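You operate a simulated robot arm through the tools that you are given. There is no shell and no other tool. Be economical: measure what you need, move in short steps, check, and stop when the job is done.

The job below is to be done with a simulated robot arm. You get a single attempt, and the scene is never put back.

TASK
File the trees, rivers and stars cards; move the bridges card to TODAY.
Fine: each filed card down in the slot beside its own word.

The check looks at the end state, three seconds after you hand in, the way a careful person would. Anything else that was tipped, shoved, dropped, spilled or broken makes it a failure.

THE ROBOT
A 7-joint arm with a two-finger parallel gripper, fixed in place. Base frame: the origin is at the foot of the arm, x ahead of it, y to its left, z up; the work surface is at about z = 0.748. Readings come in m, rad, newtons and seconds.
With the tool pointing down near the work surface it reaches from about 0.2 to 0.68 m from the base axis. Its first joint turns from -1.152 to 1.152 rad. Payload 2.4 kg.
Tool frame: the origin (TCP) lies between the finger pads and is the grasp point; the fingertips stand 0.03 m ahead of it; z points along the fingers, y is the line along which they close. Largest opening 0.094 m; finger width 0.028, thickness 0.01; the body of the gripper, 0.05 by 0.096 m, starts 0.055 m behind the TCP.
Orientation is told as [roll, pitch, yaw] about the base's x, y, z axes, in that order, counted from this pose: with the fingers straight down and closing along the base's y, the tool's x points along the base's -x, its y along +y and its z along -z.

THE INTERFACE
- The arm moves only by the tool jog_arm. Its argument "series" is a list of rows, each a list of 7 numbers: the turn, a rotation vector about the base's x, y, z in rad, then the shift along the base's x, y, z in m, then the gripper command, from -1 (shut) to 1 (fully open), values between in proportion. In form: [[wx, wy, wz, dx, dy, dz, gripper], ...]. A call has 1 to 12 rows; each row is the pose to reach, as a shift and turn from the pose commanded when the call began. A row lasts 0.2 s, in which the tool goes at most 0.05 m and 0.15 rad; a call with a longer step from one row to the next is refused whole, and so is a gripper value outside its range. A pose out of reach is approached as far as the arm can. The call stops where the force on the tool passes 40 N (or 10 N more than at its start, if that is more) or the arm is blocked; 0.2 s more then pass. Each finger travels about 0.153 m/s and halts on what it meets, pressing with about 37 N; the grip force reading is that of the motor and also rises with nothing between the fingers. The clock runs only during rows and for 0.2 s after the last one: add rows that repeat a pose to give the fingers time. The reply holds the time, the measured pose of the TCP, the force on the tool along the base axes, the opening and the grip force, in the units named above and with some noise, and new pictures: "show" is both (left out), scene, wrist or none.
- Cameras (640 x 400 px; columns grow to the right, rows downward): "scene" is fixed at [0.0348, 0.4687, 1.4508]; the picture's right is [-0.80, -0.60, 0.00], its down [-0.31, 0.41, -0.86] and it looks along [0.52, -0.69, -0.51] (base axes); focal length 364 px, centre (320, 200). "wrist" rides on the gripper at [0.076, 0.014, -0.102] in the tool frame; the picture's right is [-0.18, 0.98, 0.00], its down [-0.75, -0.14, -0.64] and it looks along [-0.63, -0.12, 0.77] (tool axes); focal length 243 px, centre (320, 200).
- probe_pixels(camera, pixels): for up to 12 pixels [column, row] of the newest picture of that camera ("zoom" is the newest enlarged one), the place [x, y, z] in the base frame of the surface seen there, good to about 0.002 m. The clock stands still meanwhile.
- close_up(camera, box): a new picture of the part [left, top, right, bottom] of that camera's present view, enlarged. The clock stands still meanwhile.
- finish_job(): hands the job in; it is judged then, once.

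Work in short steps. Measure before you move; look again where a grasp or a placing could have gone wrong, and mend it. You have 80 turns and 200 pictures in all, those below and enlarged ones among them. Open the gripper and draw the arm clear of the work before you hand the job in, unless the task says otherwise; then end with one line.

The tools are called after ">>>" as name(argument=value, ...) on one line, values as JSON. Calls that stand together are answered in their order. jog_arm: Moves the arm, as the interface text tells. Its arguments: {"type":"object","properties":{"series":{"type":"array"},"show":{"type":"string","enum":["both","scene","wrist","none"]}},"required":["series"]} The other tools are called the same way: probe_pixels (camera, pixels) gives the place of the surface under pixels of a picture; close_up (camera, box) takes an enlarged picture of a part of a camera's view; finish_job () hands the job in.

At the start:

```text
time_s: 0.0
tool_pos: [0.3269, -0.1661, 1.0797]
tool_rot: [0.0, -0.001, -0.001]
contact_force: [0.1, -0.1, 0.3]
grip_width: 0.0942
grasp_force: 0.0
```

scene: 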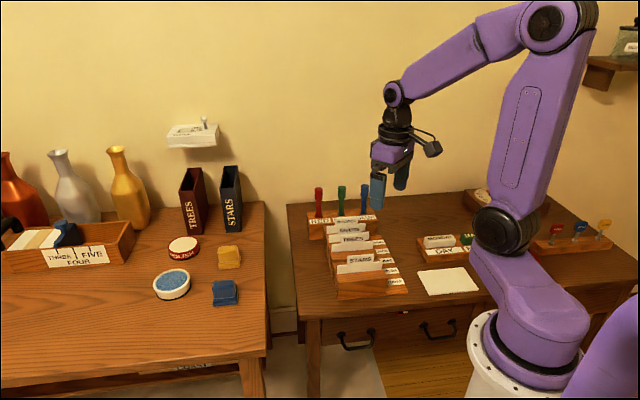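
wrist: 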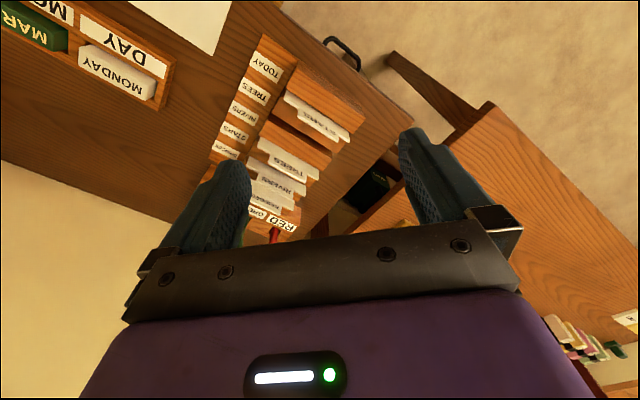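

The rack of cards sits near scene pixels (310-405, 205-295). I enlarge it in both views before planning.

>>> close_up(camera="scene", box=[290, 180, 418, 305])

>>> close_up(camera="wrist", box=[190, 30, 370, 240])

```text
3.20 times, centred on (354, 242) of scene
```

zoom: 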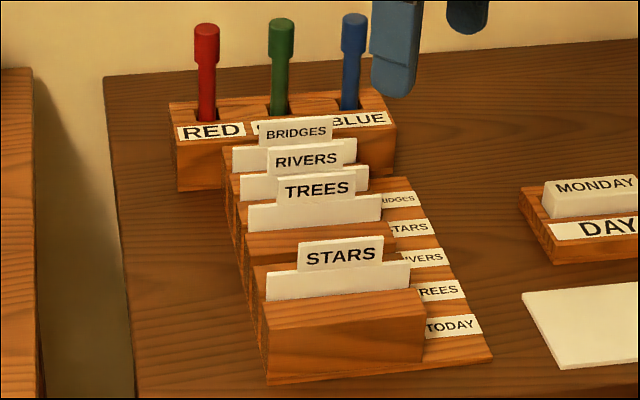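

```text
1.90 times, centred on (280, 135) of wrist
```

zoom: 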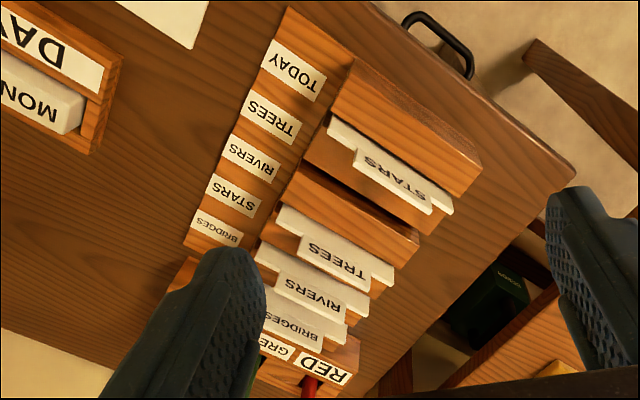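

The zoomed wrist view shows STARS in the TODAY slot, the TREES slot empty, TREES in RIVERS, RIVERS in STARS and BRIDGES home. I probe the card edges, the dividers and the labels.

>>> probe_pixels(camera="zoom", pixels=[[357, 152], [430, 210], [331, 120], [450, 210], [302, 240], [367, 288], [283, 210], [392, 270], [279, 276], [346, 320], [258, 247], [368, 300]])

>>> probe_pixels(camera="zoom", pixels=[[294, 69], [270, 117], [250, 159], [233, 194], [217, 228], [360, 65], [478, 160], [308, 170], [415, 240], [290, 12], [190, 240], [340, 170]])

>>> close_up(camera="scene", box=[325, 210, 405, 300])

```text
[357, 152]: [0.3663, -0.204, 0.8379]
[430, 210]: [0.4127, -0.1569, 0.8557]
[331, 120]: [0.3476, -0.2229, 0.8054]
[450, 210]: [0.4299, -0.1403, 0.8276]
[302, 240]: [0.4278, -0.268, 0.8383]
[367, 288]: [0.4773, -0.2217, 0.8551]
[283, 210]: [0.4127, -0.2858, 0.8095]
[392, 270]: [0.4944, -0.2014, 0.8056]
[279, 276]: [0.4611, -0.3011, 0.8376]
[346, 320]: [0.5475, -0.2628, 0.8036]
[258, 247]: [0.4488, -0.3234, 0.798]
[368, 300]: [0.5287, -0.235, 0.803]
```

```text
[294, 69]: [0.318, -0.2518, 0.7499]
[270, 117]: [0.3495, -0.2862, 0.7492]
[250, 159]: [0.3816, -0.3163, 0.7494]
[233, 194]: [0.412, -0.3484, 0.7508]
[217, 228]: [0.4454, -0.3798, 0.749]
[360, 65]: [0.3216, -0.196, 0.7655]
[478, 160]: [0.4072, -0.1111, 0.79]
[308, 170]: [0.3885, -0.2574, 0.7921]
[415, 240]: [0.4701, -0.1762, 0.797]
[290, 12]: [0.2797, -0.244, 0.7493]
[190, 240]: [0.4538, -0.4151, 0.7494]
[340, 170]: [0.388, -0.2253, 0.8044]
```

```text
4.44 times, centred on (365, 255) of scene
```

zoom: 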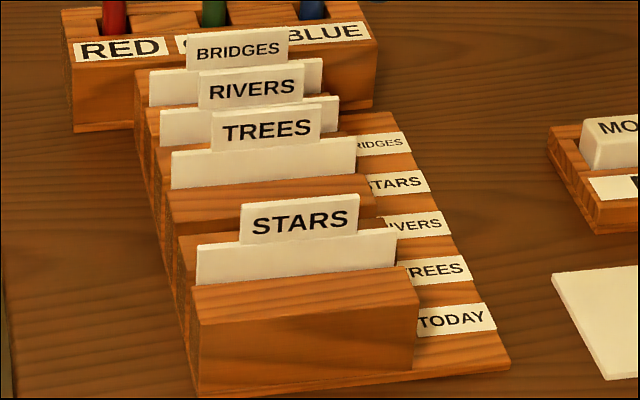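

The rack lies at 45°: slot pitch is about 0.045 m, the dividers top out near z 0.80, and card tabs run from about 0.828 to 0.856. I probe the markers and the exact tab positions in the scene zoom.

>>> close_up(camera="scene", box=[300, 180, 400, 255])

```text
5.33 times, centred on (350, 218) of scene
```

zoom: 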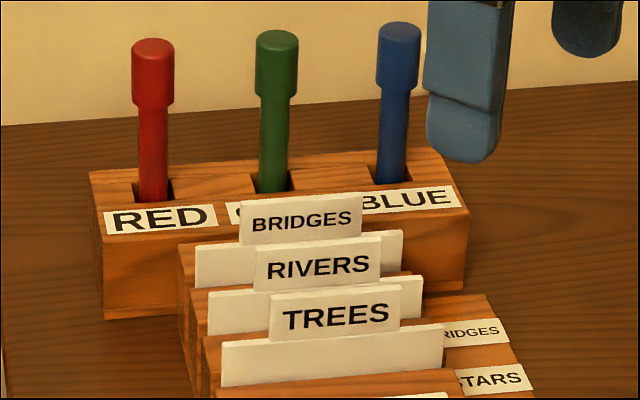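

The zoom shows the marker tops at rows 30-50 and the card tabs between rows 195 and 340, so I probe both.

>>> probe_pixels(camera="zoom", pixels=[[152, 44], [277, 36], [399, 28], [152, 130], [244, 208], [357, 200], [260, 258], [377, 246], [274, 306], [396, 294], [228, 352], [438, 335]])

>>> probe_pixels(camera="zoom", pixels=[[300, 218], [300, 192], [320, 268], [320, 239], [335, 318], [335, 287], [310, 380], [120, 200], [455, 190]])

```text
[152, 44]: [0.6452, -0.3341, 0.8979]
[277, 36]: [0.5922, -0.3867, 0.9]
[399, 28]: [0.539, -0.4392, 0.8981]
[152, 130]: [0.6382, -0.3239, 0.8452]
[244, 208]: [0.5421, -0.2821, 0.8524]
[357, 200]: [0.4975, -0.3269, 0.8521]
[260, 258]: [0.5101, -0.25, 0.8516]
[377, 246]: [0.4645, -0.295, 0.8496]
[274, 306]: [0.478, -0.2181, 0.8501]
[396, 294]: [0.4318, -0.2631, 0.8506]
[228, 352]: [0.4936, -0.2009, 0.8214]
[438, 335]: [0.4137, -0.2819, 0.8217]
```

```text
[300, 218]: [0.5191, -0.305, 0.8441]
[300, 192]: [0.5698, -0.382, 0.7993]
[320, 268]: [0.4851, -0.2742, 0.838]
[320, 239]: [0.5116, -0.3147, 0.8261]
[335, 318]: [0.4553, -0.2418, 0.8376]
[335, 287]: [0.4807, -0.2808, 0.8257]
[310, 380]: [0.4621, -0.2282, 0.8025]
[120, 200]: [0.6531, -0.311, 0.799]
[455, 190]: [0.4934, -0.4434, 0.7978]
```

TREES' tab centre is at about (0.4554, -0.2433), and the markers at s≈0.68 clear the gripper body. I move above TREES with yaw +45° and the fingers part-closed.

>>> jog_arm(series=[[0, 0, 0.131, 0.0214, -0.0129, -0.02, 0.5], [0, 0, 0.262, 0.0428, -0.0257, -0.04, 0.2], [0, 0, 0.393, 0.0643, -0.0386, -0.06, -0.1], [0, 0, 0.524, 0.0857, -0.0515, -0.08, -0.1], [0, 0, 0.655, 0.1071, -0.0643, -0.1, -0.1], [0, 0, 0.786, 0.1285, -0.0772, -0.13, -0.1], [0, 0, 0.786, 0.1285, -0.0772, -0.13, -0.1], [0, 0, 0.786, 0.1285, -0.0772, -0.13, -0.1]])

```text
time_s: 1.8
tool_pos: [0.4536, -0.2422, 0.951]
tool_rot: [0.001, 0.0, 0.786]
contact_force: [0.0, -0.3, 0.6]
grip_width: 0.042
grasp_force: 0.1
```

scene: 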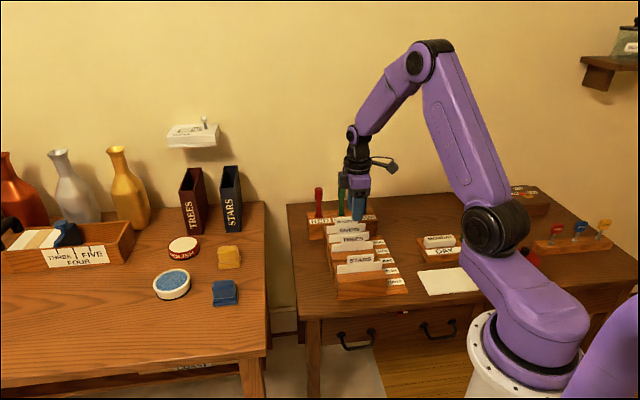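
wrist: 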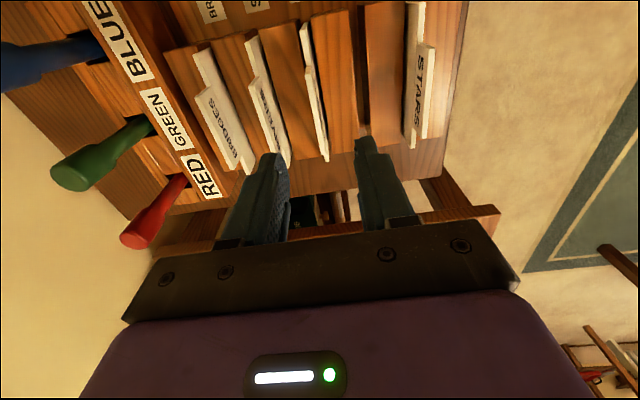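

The TREES card sits between the fingers in the wrist view (tab near (312, 90)). I descend to z≈0.843 with the fingers still open.

>>> jog_arm(series=[[0, 0, 0, 0.0005, -0.0005, -0.04, -0.1], [0, 0, 0, 0.001, -0.001, -0.08, -0.1], [0, 0, 0, 0.001, -0.001, -0.107, -0.1], [0, 0, 0, 0.001, -0.001, -0.107, -0.1]])

```text
time_s: 2.8
tool_pos: [0.4554, -0.2426, 0.8443]
tool_rot: [0.0, -0.002, 0.785]
contact_force: [-1.0, 0.5, 0.2]
grip_width: 0.0422
grasp_force: 0.1
```

scene: 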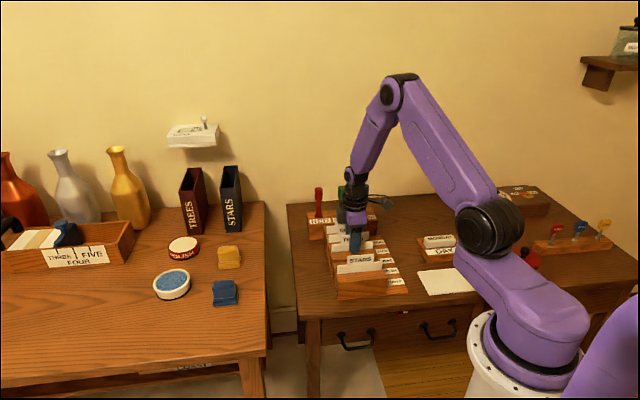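
wrist: 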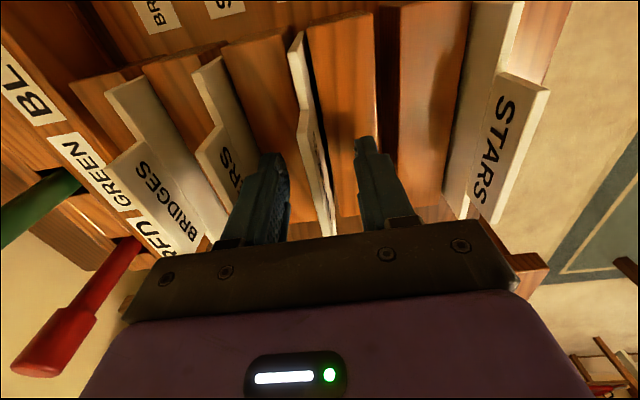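

The fingers straddle the tab with a clear gap to RIVERS. I close in place.

>>> jog_arm(series=[[0, 0, 0, 0, 0, 0, -0.6], [0, 0, 0, 0, 0, 0, -1], [0, 0, 0, 0, 0, 0, -1], [0, 0, 0, 0, 0, 0, -1]], show="wrist")

```text
time_s: 3.8
tool_pos: [0.4553, -0.2422, 0.8436]
tool_rot: [0.0, 0.001, 0.786]
contact_force: [-0.1, 0.6, -0.3]
grip_width: 0.0082
grasp_force: 37.0
```

wrist: 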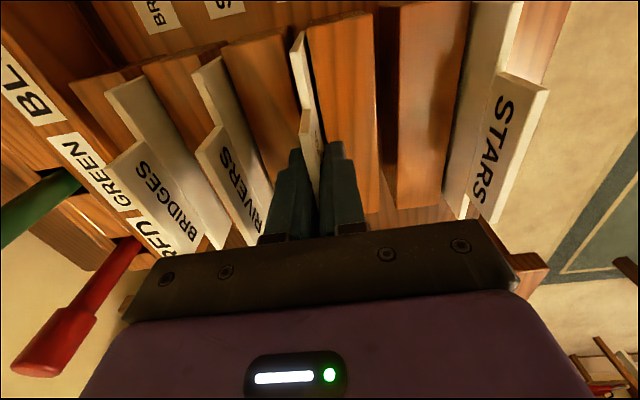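

Grip holds at width 0.008 with 37 N. I lift straight up 0.085 m.

>>> jog_arm(series=[[0, 0, 0, 0, 0, 0.02, -1], [0, 0, 0, 0, 0, 0.045, -1], [0, 0, 0, 0, 0, 0.07, -1], [0, 0, 0, 0, 0, 0.085, -1], [0, 0, 0, 0, 0, 0.085, -1]])

```text
time_s: 5.0
tool_pos: [0.4545, -0.244, 0.9311]
tool_rot: [-0.001, 0.001, 0.785]
contact_force: [0.0, -0.3, -0.4]
grip_width: 0.0077
grasp_force: 37.1
```

scene: 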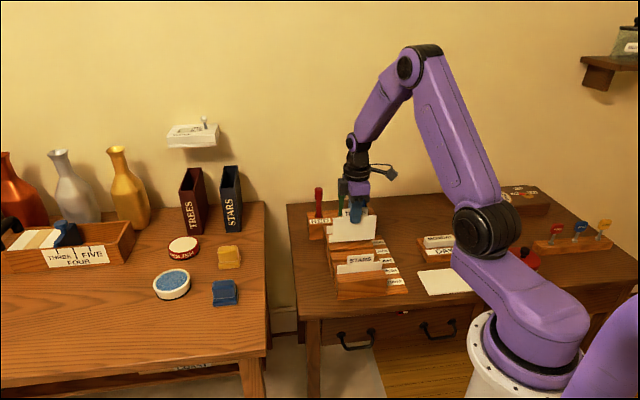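
wrist: 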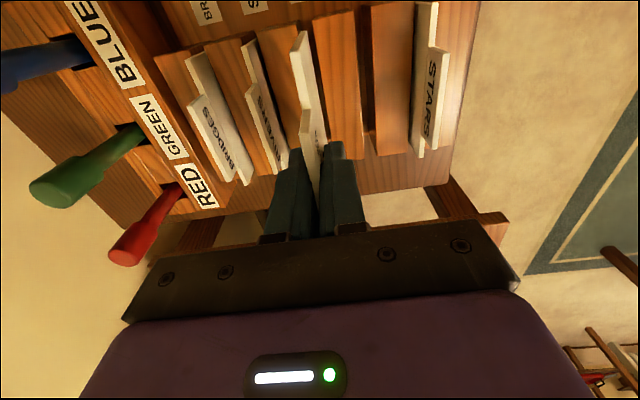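

The card is held. I enlarge both views to check that its bottom clears the dividers and to locate the empty slot edges.

>>> close_up(camera="scene", box=[310, 190, 410, 300])

>>> close_up(camera="wrist", box=[230, 0, 470, 160])

```text
3.64 times, centred on (360, 245) of scene
```

zoom: 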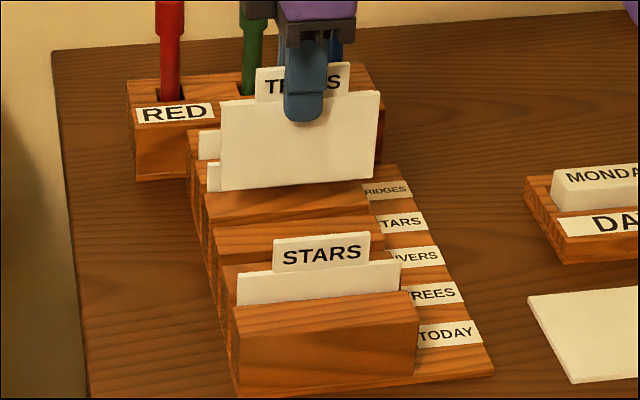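

```text
2.50 times, centred on (350, 80) of wrist
```

zoom: 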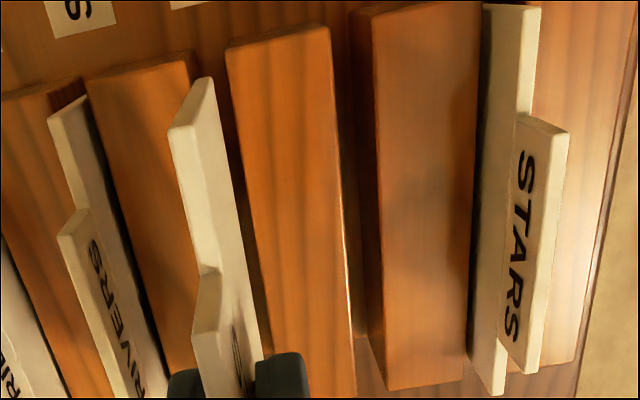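

The wrist zoom shows the empty TREES slot between columns 340 and 385. I probe the divider edges and the card.

>>> probe_pixels(camera="zoom", pixels=[[232, 60], [326, 40], [350, 370], [262, 330], [378, 40], [389, 370], [466, 340], [474, 40], [335, 150], [383, 200], [200, 100], [178, 130]])

```text
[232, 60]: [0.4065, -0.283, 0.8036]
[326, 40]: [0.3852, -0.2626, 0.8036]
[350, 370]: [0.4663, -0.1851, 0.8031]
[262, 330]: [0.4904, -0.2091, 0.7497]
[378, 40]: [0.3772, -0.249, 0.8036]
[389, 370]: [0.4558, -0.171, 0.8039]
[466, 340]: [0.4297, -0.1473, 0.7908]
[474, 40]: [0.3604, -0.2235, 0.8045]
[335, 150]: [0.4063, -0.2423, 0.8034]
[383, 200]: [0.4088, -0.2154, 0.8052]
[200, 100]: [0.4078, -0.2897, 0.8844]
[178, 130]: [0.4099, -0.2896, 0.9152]
```

The TREES slot spans s = 0.443 to 0.4595, centre 0.451, and the card is now at s≈0.495. I shift one pitch toward TODAY by (-0.0315, +0.0315), then check before lowering.

>>> jog_arm(series=[[0, 0, 0, -0.0105, 0.0105, 0, -1], [0, 0, 0, -0.021, 0.021, 0, -1], [0, 0, 0, -0.0315, 0.0315, 0, -1], [0, 0, 0, -0.0315, 0.0315, 0, -1], [0, 0, 0, -0.0315, 0.0315, -0.02, -1], [0, 0, 0, -0.0315, 0.0315, -0.03, -1], [0, 0, 0, -0.0315, 0.0315, -0.03, -1]])

```text
time_s: 6.6
tool_pos: [0.4248, -0.2118, 0.8999]
tool_rot: [-0.001, -0.001, 0.785]
contact_force: [-0.1, -0.2, -0.3]
grip_width: 0.0079
grasp_force: 37.4
```

scene: 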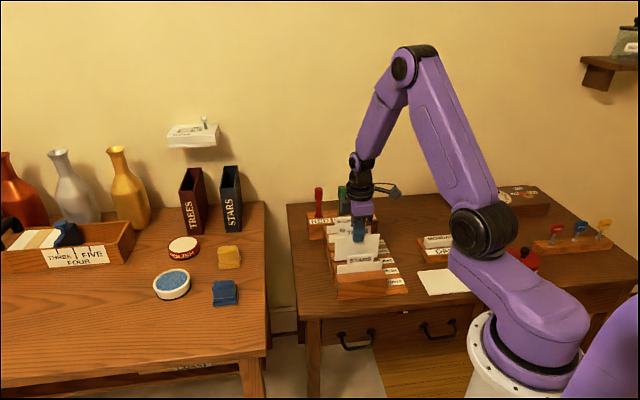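
wrist: 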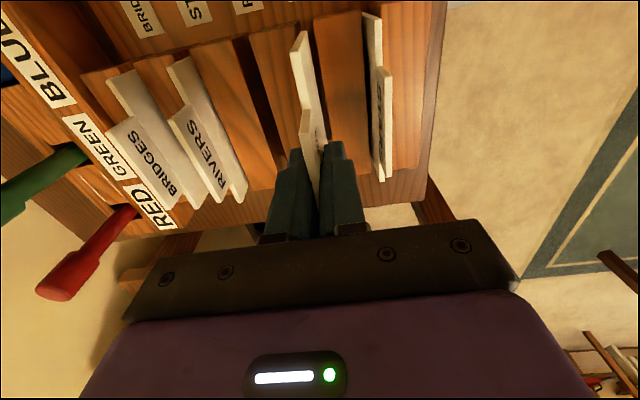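

Measured s=0.450, inside the slot, and the forces are near zero. I lower the remaining 0.055 m.

>>> jog_arm(series=[[0, 0, 0, 0, 0, -0.015, -1], [0, 0, 0, 0, 0, -0.03, -1], [0, 0, 0, 0, 0, -0.042, -1], [0, 0, 0, 0, 0, -0.05, -1], [0, 0, 0, 0, 0, -0.055, -1], [0, 0, 0, 0, 0, -0.055, -1]])

```text
time_s: 8.0
tool_pos: [0.4251, -0.2107, 0.8433]
tool_rot: [0.001, 0.0, 0.786]
contact_force: [-0.1, 0.1, 2.9]
grip_width: 0.0079
grasp_force: 37.3
```

scene: 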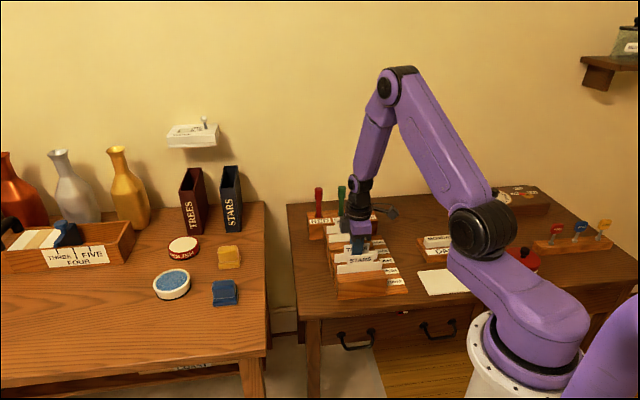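
wrist: 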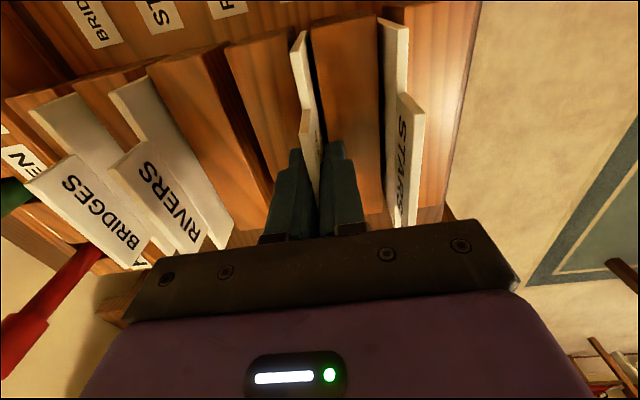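

The card is seated, with 2.9 N upward at the pick height. I release, rise, and go over RIVERS at s≈0.541.

>>> jog_arm(series=[[0, 0, 0, 0, 0, 0, -0.5], [0, 0, 0, 0, 0, 0, -0.1], [0, 0, 0, 0, 0, 0, -0.1], [0, 0, 0, 0, 0, 0.03, -0.1], [0, 0, 0, 0, 0, 0.07, -0.1], [0, 0, 0, 0, 0, 0.1, -0.1], [0, 0, 0, 0.03, -0.03, 0.1, -0.1], [0, 0, 0, 0.0637, -0.0637, 0.1, -0.1], [0, 0, 0, 0.0637, -0.0637, 0.1, -0.1], [0, 0, 0, 0.0637, -0.0637, 0.1, -0.1]])

```text
time_s: 10.2
tool_pos: [0.4915, -0.2739, 0.9454]
tool_rot: [-0.001, 0.001, 0.785]
contact_force: [-0.4, 0.9, -0.7]
grip_width: 0.0422
grasp_force: 0.1
```

scene: 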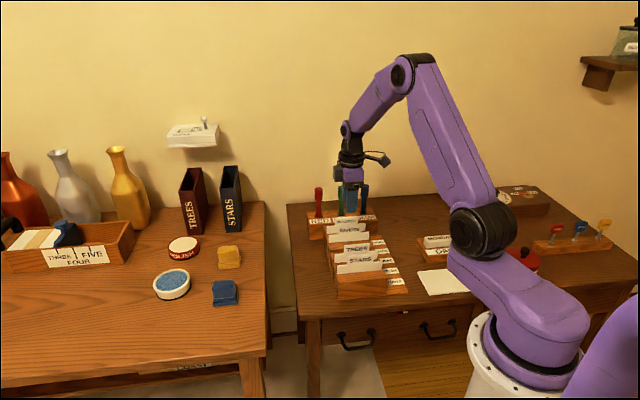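
wrist: 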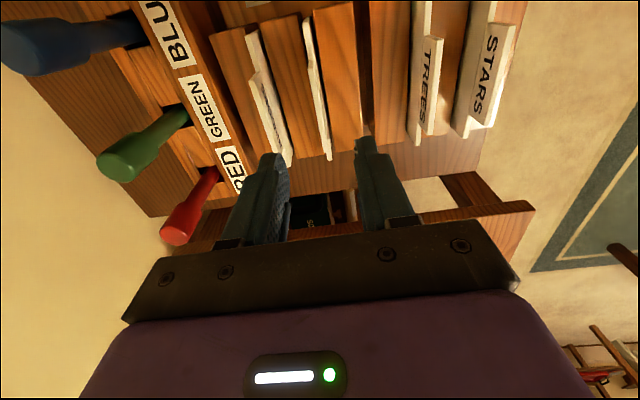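

TREES stands in its slot and RIVERS is between the fingers. I descend, then close.

>>> jog_arm(series=[[0, 0, 0, 0, 0, -0.04, -0.1], [0, 0, 0, 0, 0, -0.08, -0.1], [0, 0, 0, 0, 0, -0.1, -0.1], [0, 0, 0, 0, 0, -0.1, -0.1], [0, 0, 0, 0, 0, -0.1, -0.6], [0, 0, 0, 0, 0, -0.1, -1], [0, 0, 0, 0, 0, -0.1, -1], [0, 0, 0, 0, 0, -0.1, -1]], show="wrist")

```text
time_s: 12.0
tool_pos: [0.4875, -0.2736, 0.8419]
tool_rot: [0.001, 0.0, 0.785]
contact_force: [0.3, -0.7, 0.4]
grip_width: 0.0079
grasp_force: 37.0
```

wrist: 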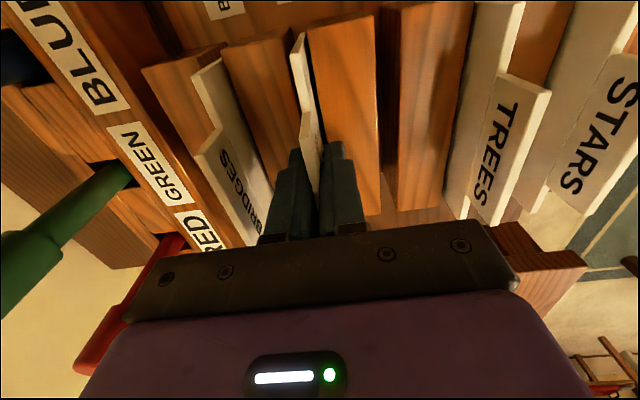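

RIVERS is gripped (0.0079 m, 37 N). I lift it 0.085 m, shift one pitch (-0.0318, +0.0318), and lower part way.

>>> jog_arm(series=[[0, 0, 0, 0, 0, 0.02, -1], [0, 0, 0, 0, 0, 0.045, -1], [0, 0, 0, 0, 0, 0.07, -1], [0, 0, 0, 0, 0, 0.085, -1], [0, 0, 0, 0, 0, 0.085, -1], [0, 0, 0, -0.0105, 0.0105, 0.085, -1], [0, 0, 0, -0.021, 0.021, 0.085, -1], [0, 0, 0, -0.0318, 0.0318, 0.085, -1], [0, 0, 0, -0.0318, 0.0318, 0.085, -1], [0, 0, 0, -0.0318, 0.0318, 0.07, -1], [0, 0, 0, -0.0318, 0.0318, 0.055, -1], [0, 0, 0, -0.0318, 0.0318, 0.055, -1]])

```text
time_s: 14.6
tool_pos: [0.4562, -0.2459, 0.9004]
tool_rot: [0.0, 0.001, 0.784]
contact_force: [-0.2, 0.1, -0.2]
grip_width: 0.0082
grasp_force: 36.8
```

scene: 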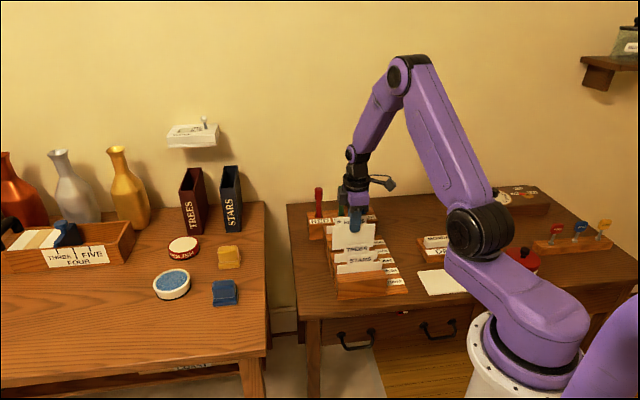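
wrist: 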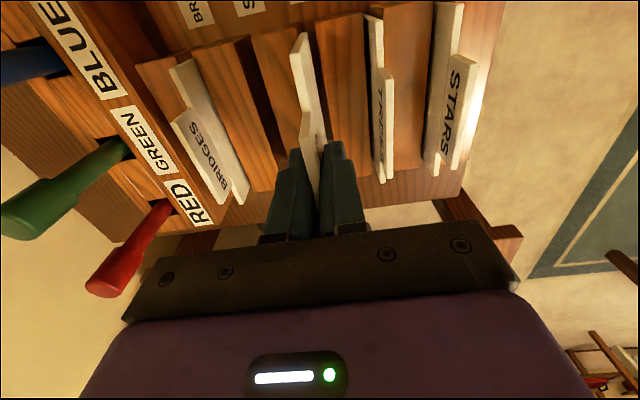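

Measured s=0.4965, over the RIVERS slot with no contact. I lower 0.055 m.

>>> jog_arm(series=[[0, 0, 0, 0, 0, -0.015, -1], [0, 0, 0, 0, 0, -0.03, -1], [0, 0, 0, 0, 0, -0.042, -1], [0, 0, 0, 0, 0, -0.05, -1], [0, 0, 0, 0, 0, -0.055, -1], [0, 0, 0, 0, 0, -0.055, -1]], show="wrist")

```text
time_s: 16.0
tool_pos: [0.4563, -0.2448, 0.8441]
tool_rot: [-0.001, 0.001, 0.786]
contact_force: [-0.7, 0.1, -0.2]
grip_width: 0.0078
grasp_force: 36.9
```

wrist: 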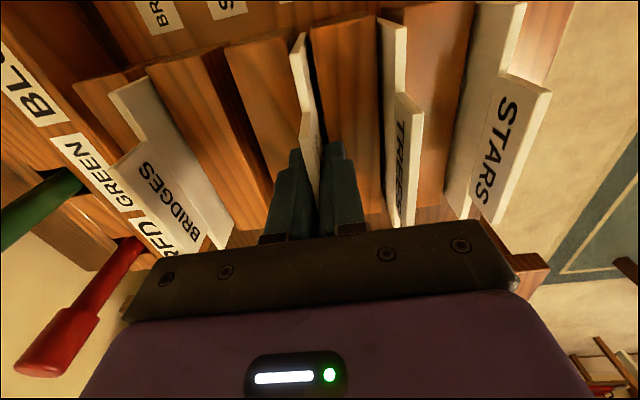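

RIVERS is down at its pick height. I release, rise and go over STARS in the TODAY slot (s≈0.406).

>>> jog_arm(series=[[0, 0, 0, 0, 0, 0, -0.5], [0, 0, 0, 0, 0, 0, -0.1], [0, 0, 0, 0, 0, 0, -0.1], [0, 0, 0, 0, 0, 0.03, -0.1], [0, 0, 0, 0, 0, 0.07, -0.1], [0, 0, 0, 0, 0, 0.1, -0.1], [0, 0, 0, -0.03, 0.03, 0.1, -0.1], [0, 0, 0, -0.0636, 0.0636, 0.1, -0.1], [0, 0, 0, -0.0636, 0.0636, 0.1, -0.1], [0, 0, 0, -0.0636, 0.0636, 0.1, -0.1]])

```text
time_s: 18.2
tool_pos: [0.3912, -0.1829, 0.9419]
tool_rot: [-0.001, -0.001, 0.785]
contact_force: [-0.2, 0.2, 0.2]
grip_width: 0.0424
grasp_force: 0.0
```

scene: 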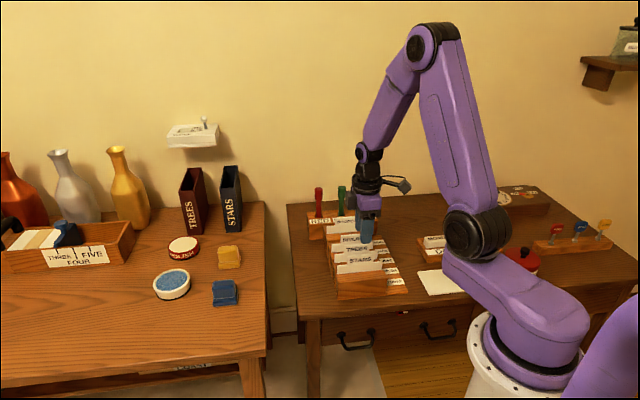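
wrist: 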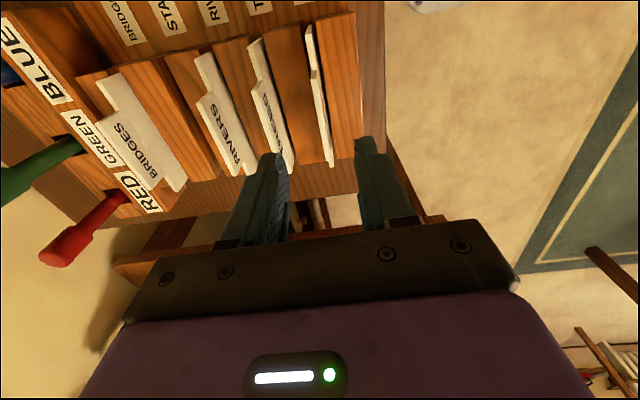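

STARS lies between the fingers (tab near (320, 100)). I descend and close.

>>> jog_arm(series=[[0, 0, 0, 0, 0, -0.04, -0.1], [0, 0, 0, 0, 0, -0.08, -0.1], [0, 0, 0, 0, 0, -0.1, -0.1], [0, 0, 0, 0, 0, -0.1, -0.1], [0, 0, 0, 0, 0, -0.1, -0.6], [0, 0, 0, 0, 0, -0.1, -1], [0, 0, 0, 0, 0, -0.1, -1], [0, 0, 0, 0, 0, -0.1, -1]], show="wrist")

```text
time_s: 20.0
tool_pos: [0.393, -0.1809, 0.8431]
tool_rot: [0.003, 0.0, 0.785]
contact_force: [0.0, 0.0, -0.8]
grip_width: 0.008
grasp_force: 37.2
```

wrist: 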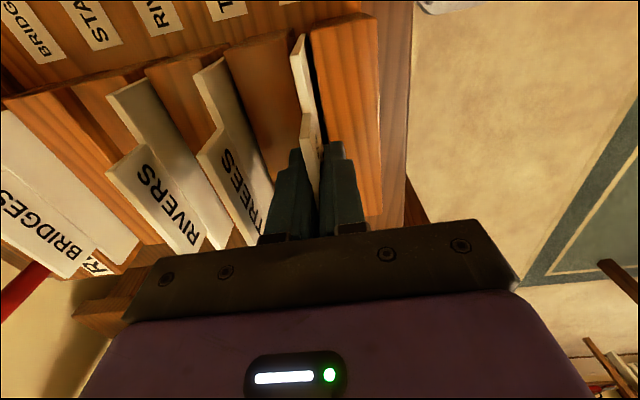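

STARS is gripped. I lift 0.135 m so it clears the other tabs.

>>> jog_arm(series=[[0, 0, 0, 0, 0, 0.02, -1], [0, 0, 0, 0, 0, 0.045, -1], [0, 0, 0, 0, 0, 0.075, -1], [0, 0, 0, 0, 0, 0.105, -1], [0, 0, 0, 0, 0, 0.135, -1], [0, 0, 0, 0, 0, 0.135, -1], [0, 0, 0, 0, 0, 0.135, -1]])

```text
time_s: 21.6
tool_pos: [0.393, -0.1793, 0.9786]
tool_rot: [0.0, -0.001, 0.786]
contact_force: [0.6, 0.1, -0.3]
grip_width: 0.0079
grasp_force: 36.7
```

scene: 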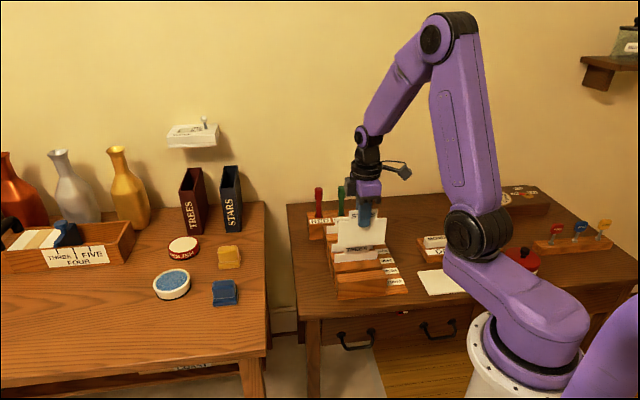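
wrist: 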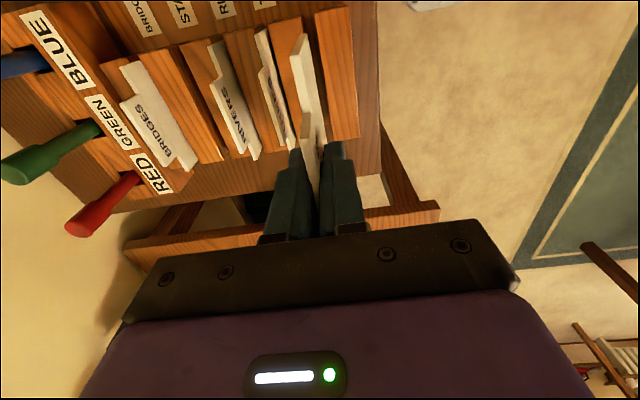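

I check the height of the held card's bottom edge (scene about (355, 247)) before crossing over TREES and RIVERS.

>>> close_up(camera="scene", box=[320, 195, 400, 275])

```text
5.00 times, centred on (360, 235) of scene
```

zoom: 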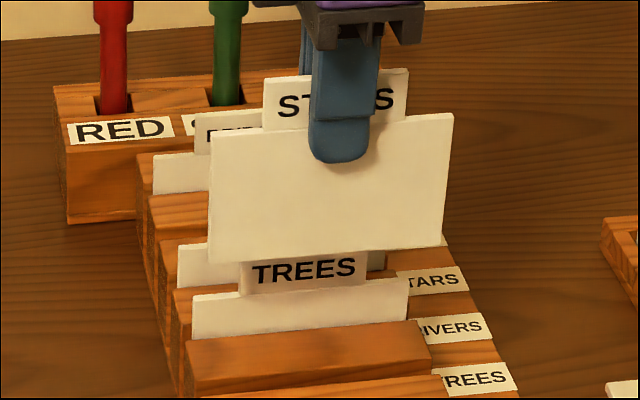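

>>> probe_pixels(camera="zoom", pixels=[[225, 256], [330, 248], [430, 240], [330, 130], [300, 270]])

```text
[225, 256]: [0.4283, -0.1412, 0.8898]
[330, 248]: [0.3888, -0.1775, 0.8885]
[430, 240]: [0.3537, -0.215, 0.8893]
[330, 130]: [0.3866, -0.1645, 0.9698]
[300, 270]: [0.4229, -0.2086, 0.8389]
```

The bottom edge is at z≈0.887, 0.03 above the tabs. I cross to the STARS slot (s=0.541, shift (+0.0955, -0.0955)).

>>> jog_arm(series=[[0, 0, 0, 0.02, -0.02, 0, -1], [0, 0, 0, 0.045, -0.045, 0, -1], [0, 0, 0, 0.07, -0.07, 0, -1], [0, 0, 0, 0.0955, -0.0955, 0, -1], [0, 0, 0, 0.0955, -0.0955, 0, -1], [0, 0, 0, 0.0955, -0.0955, -0.03, -1], [0, 0, 0, 0.0955, -0.0955, -0.06, -1], [0, 0, 0, 0.0955, -0.0955, -0.077, -1], [0, 0, 0, 0.0955, -0.0955, -0.077, -1]])

```text
time_s: 23.6
tool_pos: [0.4904, -0.2753, 0.9029]
tool_rot: [0.0, -0.002, 0.785]
contact_force: [0.1, 0.0, 0.1]
grip_width: 0.0078
grasp_force: 37.0
```

scene: 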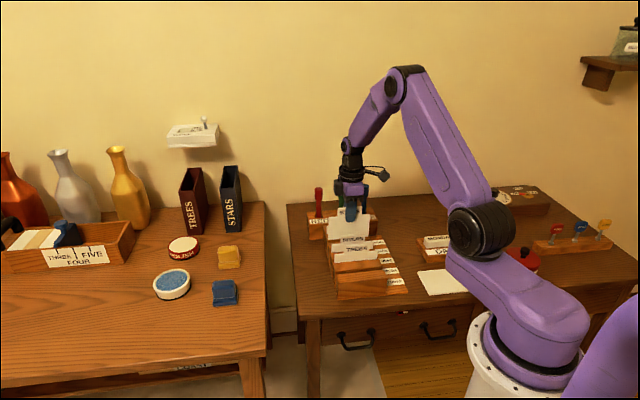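
wrist: 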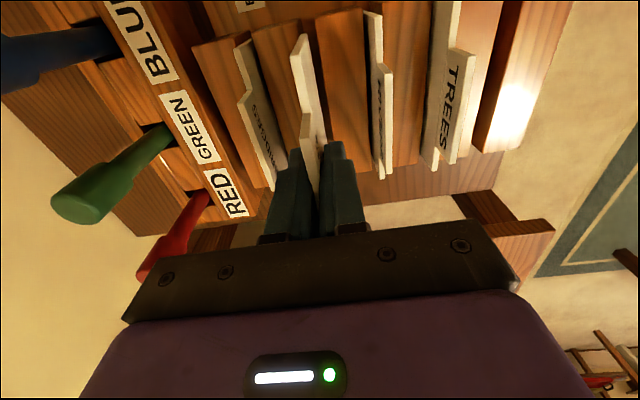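

s=0.5415, aligned over the slot between BRIDGES and RIVERS. I lower 0.058 m.

>>> jog_arm(series=[[0, 0, 0, 0, 0, -0.015, -1], [0, 0, 0, 0, 0, -0.03, -1], [0, 0, 0, 0, 0, -0.044, -1], [0, 0, 0, 0, 0, -0.053, -1], [0, 0, 0, 0, 0, -0.058, -1], [0, 0, 0, 0, 0, -0.058, -1]], show="wrist")

```text
time_s: 25.0
tool_pos: [0.4896, -0.2762, 0.8434]
tool_rot: [0.0, 0.0, 0.787]
contact_force: [-0.3, 0.1, -0.7]
grip_width: 0.008
grasp_force: 37.0
```

wrist: 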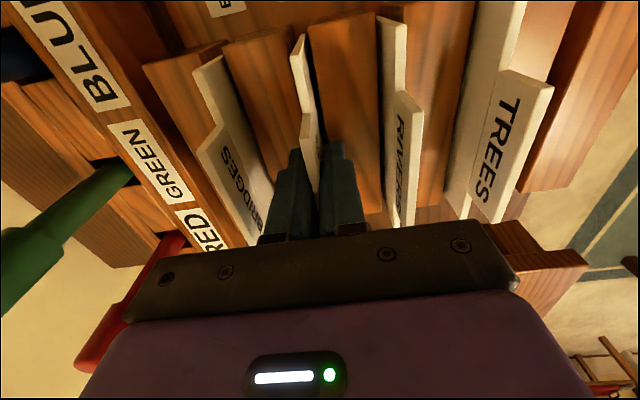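

STARS is down. I release, rise and move one pitch to BRIDGES.

>>> jog_arm(series=[[0, 0, 0, 0, 0, 0, -0.5], [0, 0, 0, 0, 0, 0, -0.1], [0, 0, 0, 0, 0, 0, -0.1], [0, 0, 0, 0, 0, 0.03, -0.1], [0, 0, 0, 0, 0, 0.07, -0.1], [0, 0, 0, 0, 0, 0.1, -0.1], [0, 0, 0, 0.0318, -0.0318, 0.1, -0.1], [0, 0, 0, 0.0318, -0.0318, 0.1, -0.1], [0, 0, 0, 0.0318, -0.0318, 0.1, -0.1]])

```text
time_s: 27.0
tool_pos: [0.5222, -0.3092, 0.9394]
tool_rot: [-0.001, -0.001, 0.783]
contact_force: [0.6, -0.2, -0.2]
grip_width: 0.0423
grasp_force: 0.1
```

scene: 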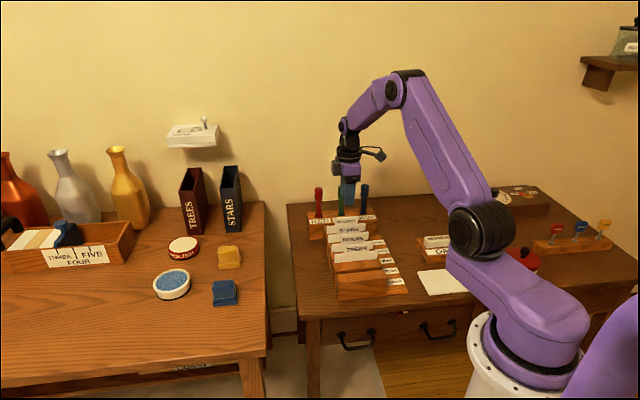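
wrist: 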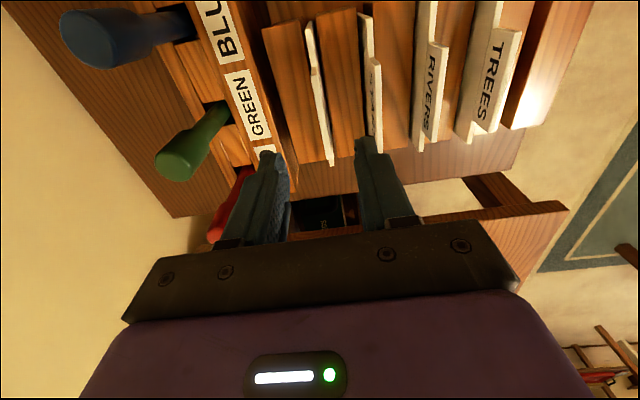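

BRIDGES is between the fingers and the markers are clear. I descend and close.

>>> jog_arm(series=[[0, 0, 0, 0, 0, -0.04, -0.1], [0, 0, 0, 0, 0, -0.08, -0.1], [0, 0, 0, 0, 0, -0.1, -0.1], [0, 0, 0, 0, 0, -0.1, -0.1], [0, 0, 0, 0, 0, -0.1, -0.6], [0, 0, 0, 0, 0, -0.1, -1], [0, 0, 0, 0, 0, -0.1, -1], [0, 0, 0, 0, 0, -0.1, -1]])

```text
time_s: 28.8
tool_pos: [0.5221, -0.3097, 0.8439]
tool_rot: [0.002, -0.001, 0.786]
contact_force: [-0.6, 0.0, 0.3]
grip_width: 0.0082
grasp_force: 37.1
```

scene: 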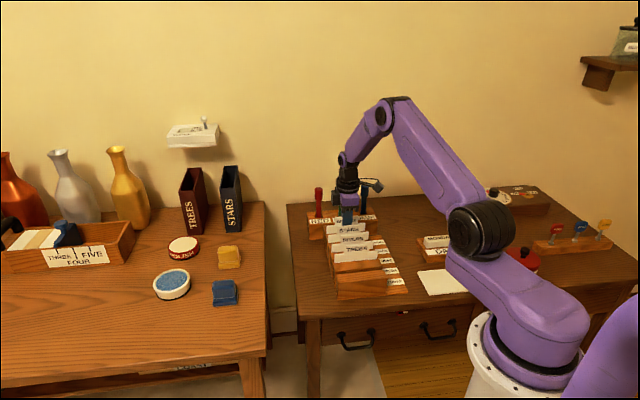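
wrist: 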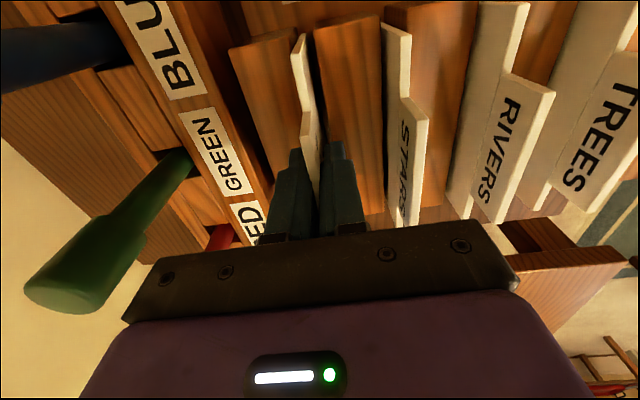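

BRIDGES is gripped. I lift 0.14 m and cross four pitches (-0.1273, +0.1273) to above TODAY.

>>> jog_arm(series=[[0, 0, 0, 0, 0, 0.02, -1], [0, 0, 0, 0, 0, 0.045, -1], [0, 0, 0, 0, 0, 0.075, -1], [0, 0, 0, 0, 0, 0.11, -1], [0, 0, 0, 0, 0, 0.14, -1], [0, 0, 0, 0, 0, 0.14, -1], [0, 0, 0, -0.025, 0.025, 0.14, -1], [0, 0, 0, -0.055, 0.055, 0.14, -1], [0, 0, 0, -0.085, 0.085, 0.14, -1], [0, 0, 0, -0.11, 0.11, 0.14, -1], [0, 0, 0, -0.1273, 0.1273, 0.14, -1], [0, 0, 0, -0.1273, 0.1273, 0.14, -1]])

```text
time_s: 31.4
tool_pos: [0.3923, -0.1787, 0.9864]
tool_rot: [-0.001, 0.0, 0.786]
contact_force: [-0.2, -1.6, -0.2]
grip_width: 0.0082
grasp_force: 36.9
```

scene: 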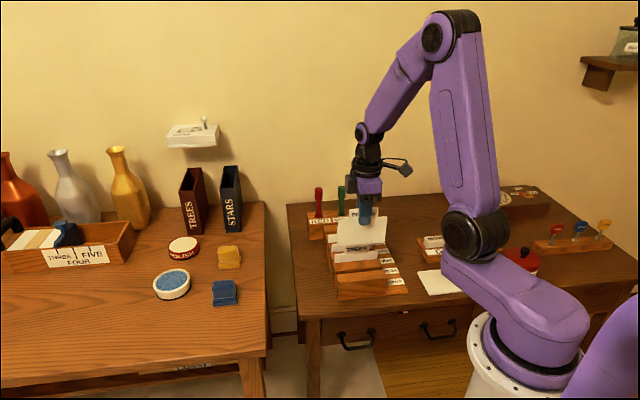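
wrist: 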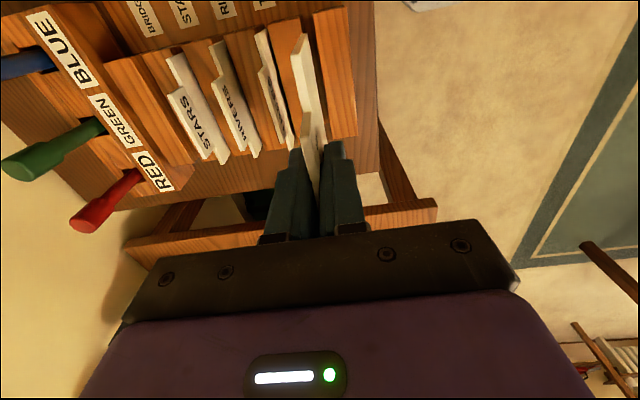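

s≈0.404-0.406, matching the reading when STARS came out of this slot. I lower to just above the dividers and check.

>>> jog_arm(series=[[0, 0, 0, 0, 0, -0.03, -1], [0, 0, 0, 0, 0, -0.06, -1], [0, 0, 0, 0, 0, -0.082, -1], [0, 0, 0, 0, 0, -0.082, -1], [0, 0, 0, 0, 0, -0.082, -1]])

```text
time_s: 32.6
tool_pos: [0.3914, -0.1821, 0.9022]
tool_rot: [0.001, 0.0, 0.787]
contact_force: [-0.8, 0.0, -0.3]
grip_width: 0.0082
grasp_force: 37.6
```

scene: 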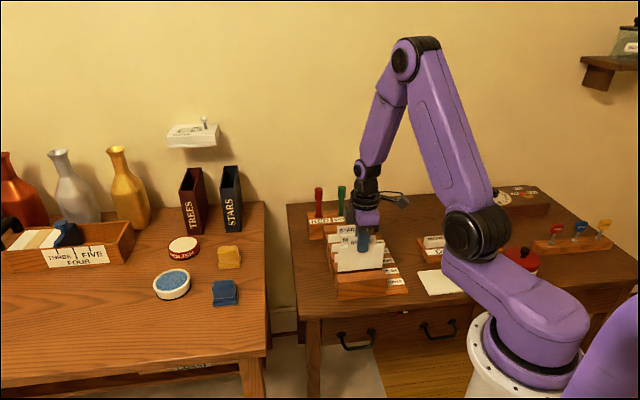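
wrist: 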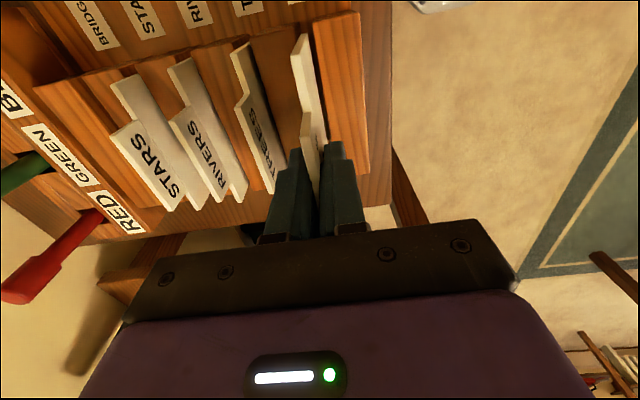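

Aligned (s=0.4055) with no contact. I lower the last 0.058 m.

>>> jog_arm(series=[[0, 0, 0, 0, 0, -0.015, -1], [0, 0, 0, 0, 0, -0.03, -1], [0, 0, 0, 0, 0, -0.044, -1], [0, 0, 0, 0, 0, -0.053, -1], [0, 0, 0, 0, 0, -0.058, -1], [0, 0, 0, 0, 0, -0.058, -1]], show="wrist")

```text
time_s: 34.0
tool_pos: [0.3945, -0.1811, 0.8429]
tool_rot: [-0.001, -0.001, 0.786]
contact_force: [-1.0, -0.1, 24.3]
grip_width: 0.0081
grasp_force: 36.5
```

wrist: 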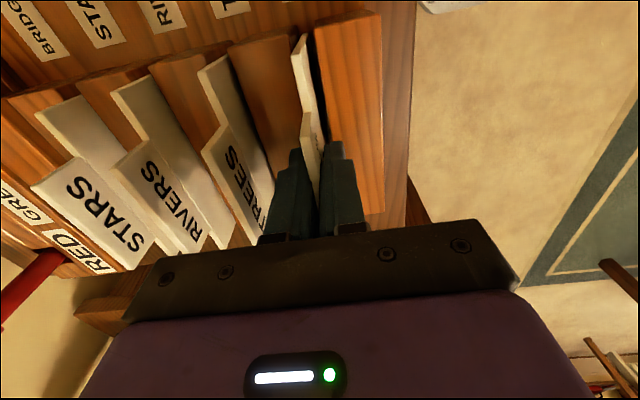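

24 N upward at z 0.843 means the card has bottomed in its slot. I release and draw up and away.

>>> jog_arm(series=[[0, 0, 0, 0, 0, 0.001, -0.5], [0, 0, 0, 0, 0, 0.001, -0.1], [0, 0, 0, 0, 0, 0.001, -0.1], [0, 0, 0, 0, 0, 0.03, -0.1], [0, 0, 0, 0, 0, 0.07, -0.1], [0, 0, 0, 0, 0, 0.11, 0.2], [0, 0, 0, 0, 0, 0.15, 0.6], [0, 0, 0, -0.02, 0.02, 0.18, 1], [0, 0, 0, -0.04, 0.04, 0.2, 1], [0, 0, 0, -0.06, 0.06, 0.22, 1], [0, 0, 0, -0.06, 0.06, 0.22, 1]])

>>> close_up(camera="scene", box=[300, 180, 420, 305])

>>> close_up(camera="wrist", box=[60, 0, 400, 210])

```text
time_s: 36.4
tool_pos: [0.3298, -0.1221, 1.0623]
tool_rot: [0.0, -0.001, 0.785]
contact_force: [-0.1, -0.1, 0.6]
grip_width: 0.0941
grasp_force: 0.0
```

scene: 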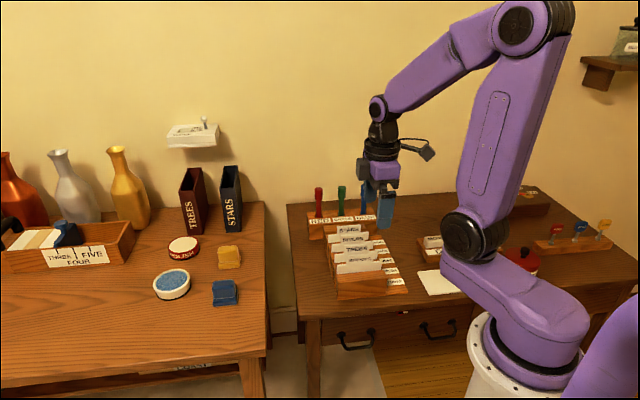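
wrist: 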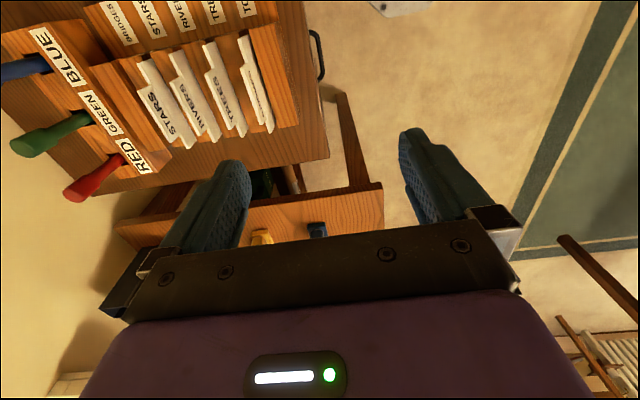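

```text
3.20 times, centred on (360, 242) of scene
```

zoom: 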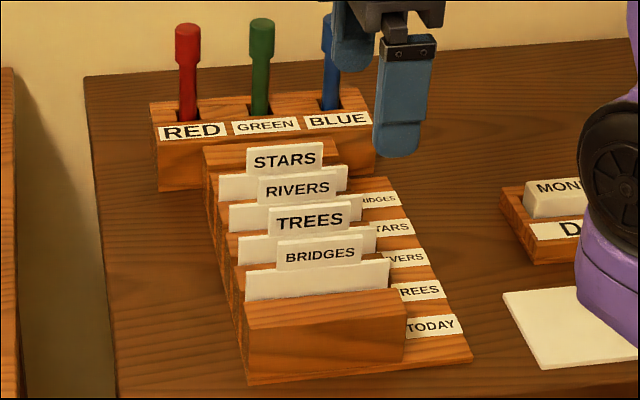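

```text
1.88 times, centred on (230, 105) of wrist
```

zoom: 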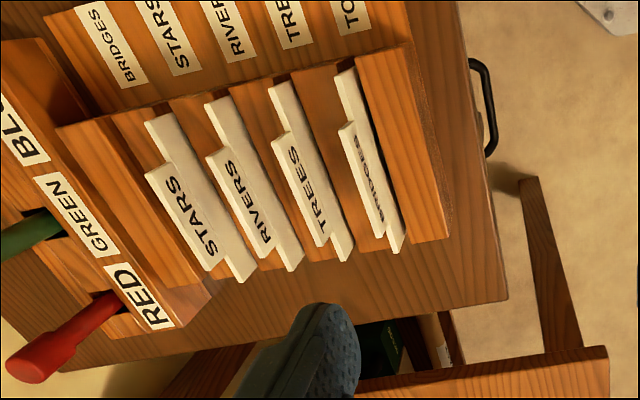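

Both zooms show the final order: BRIDGES at TODAY, then TREES, RIVERS and STARS each by its own label, with the BRIDGES slot empty. All four are seated and the arm is clear with the gripper open, so I hand in.

>>> finish_job()

```text
The job is handed in.
```

The TREES, RIVERS and STARS cards are each filed in the slot beside their own word, BRIDGES is in TODAY, and the job is handed in.
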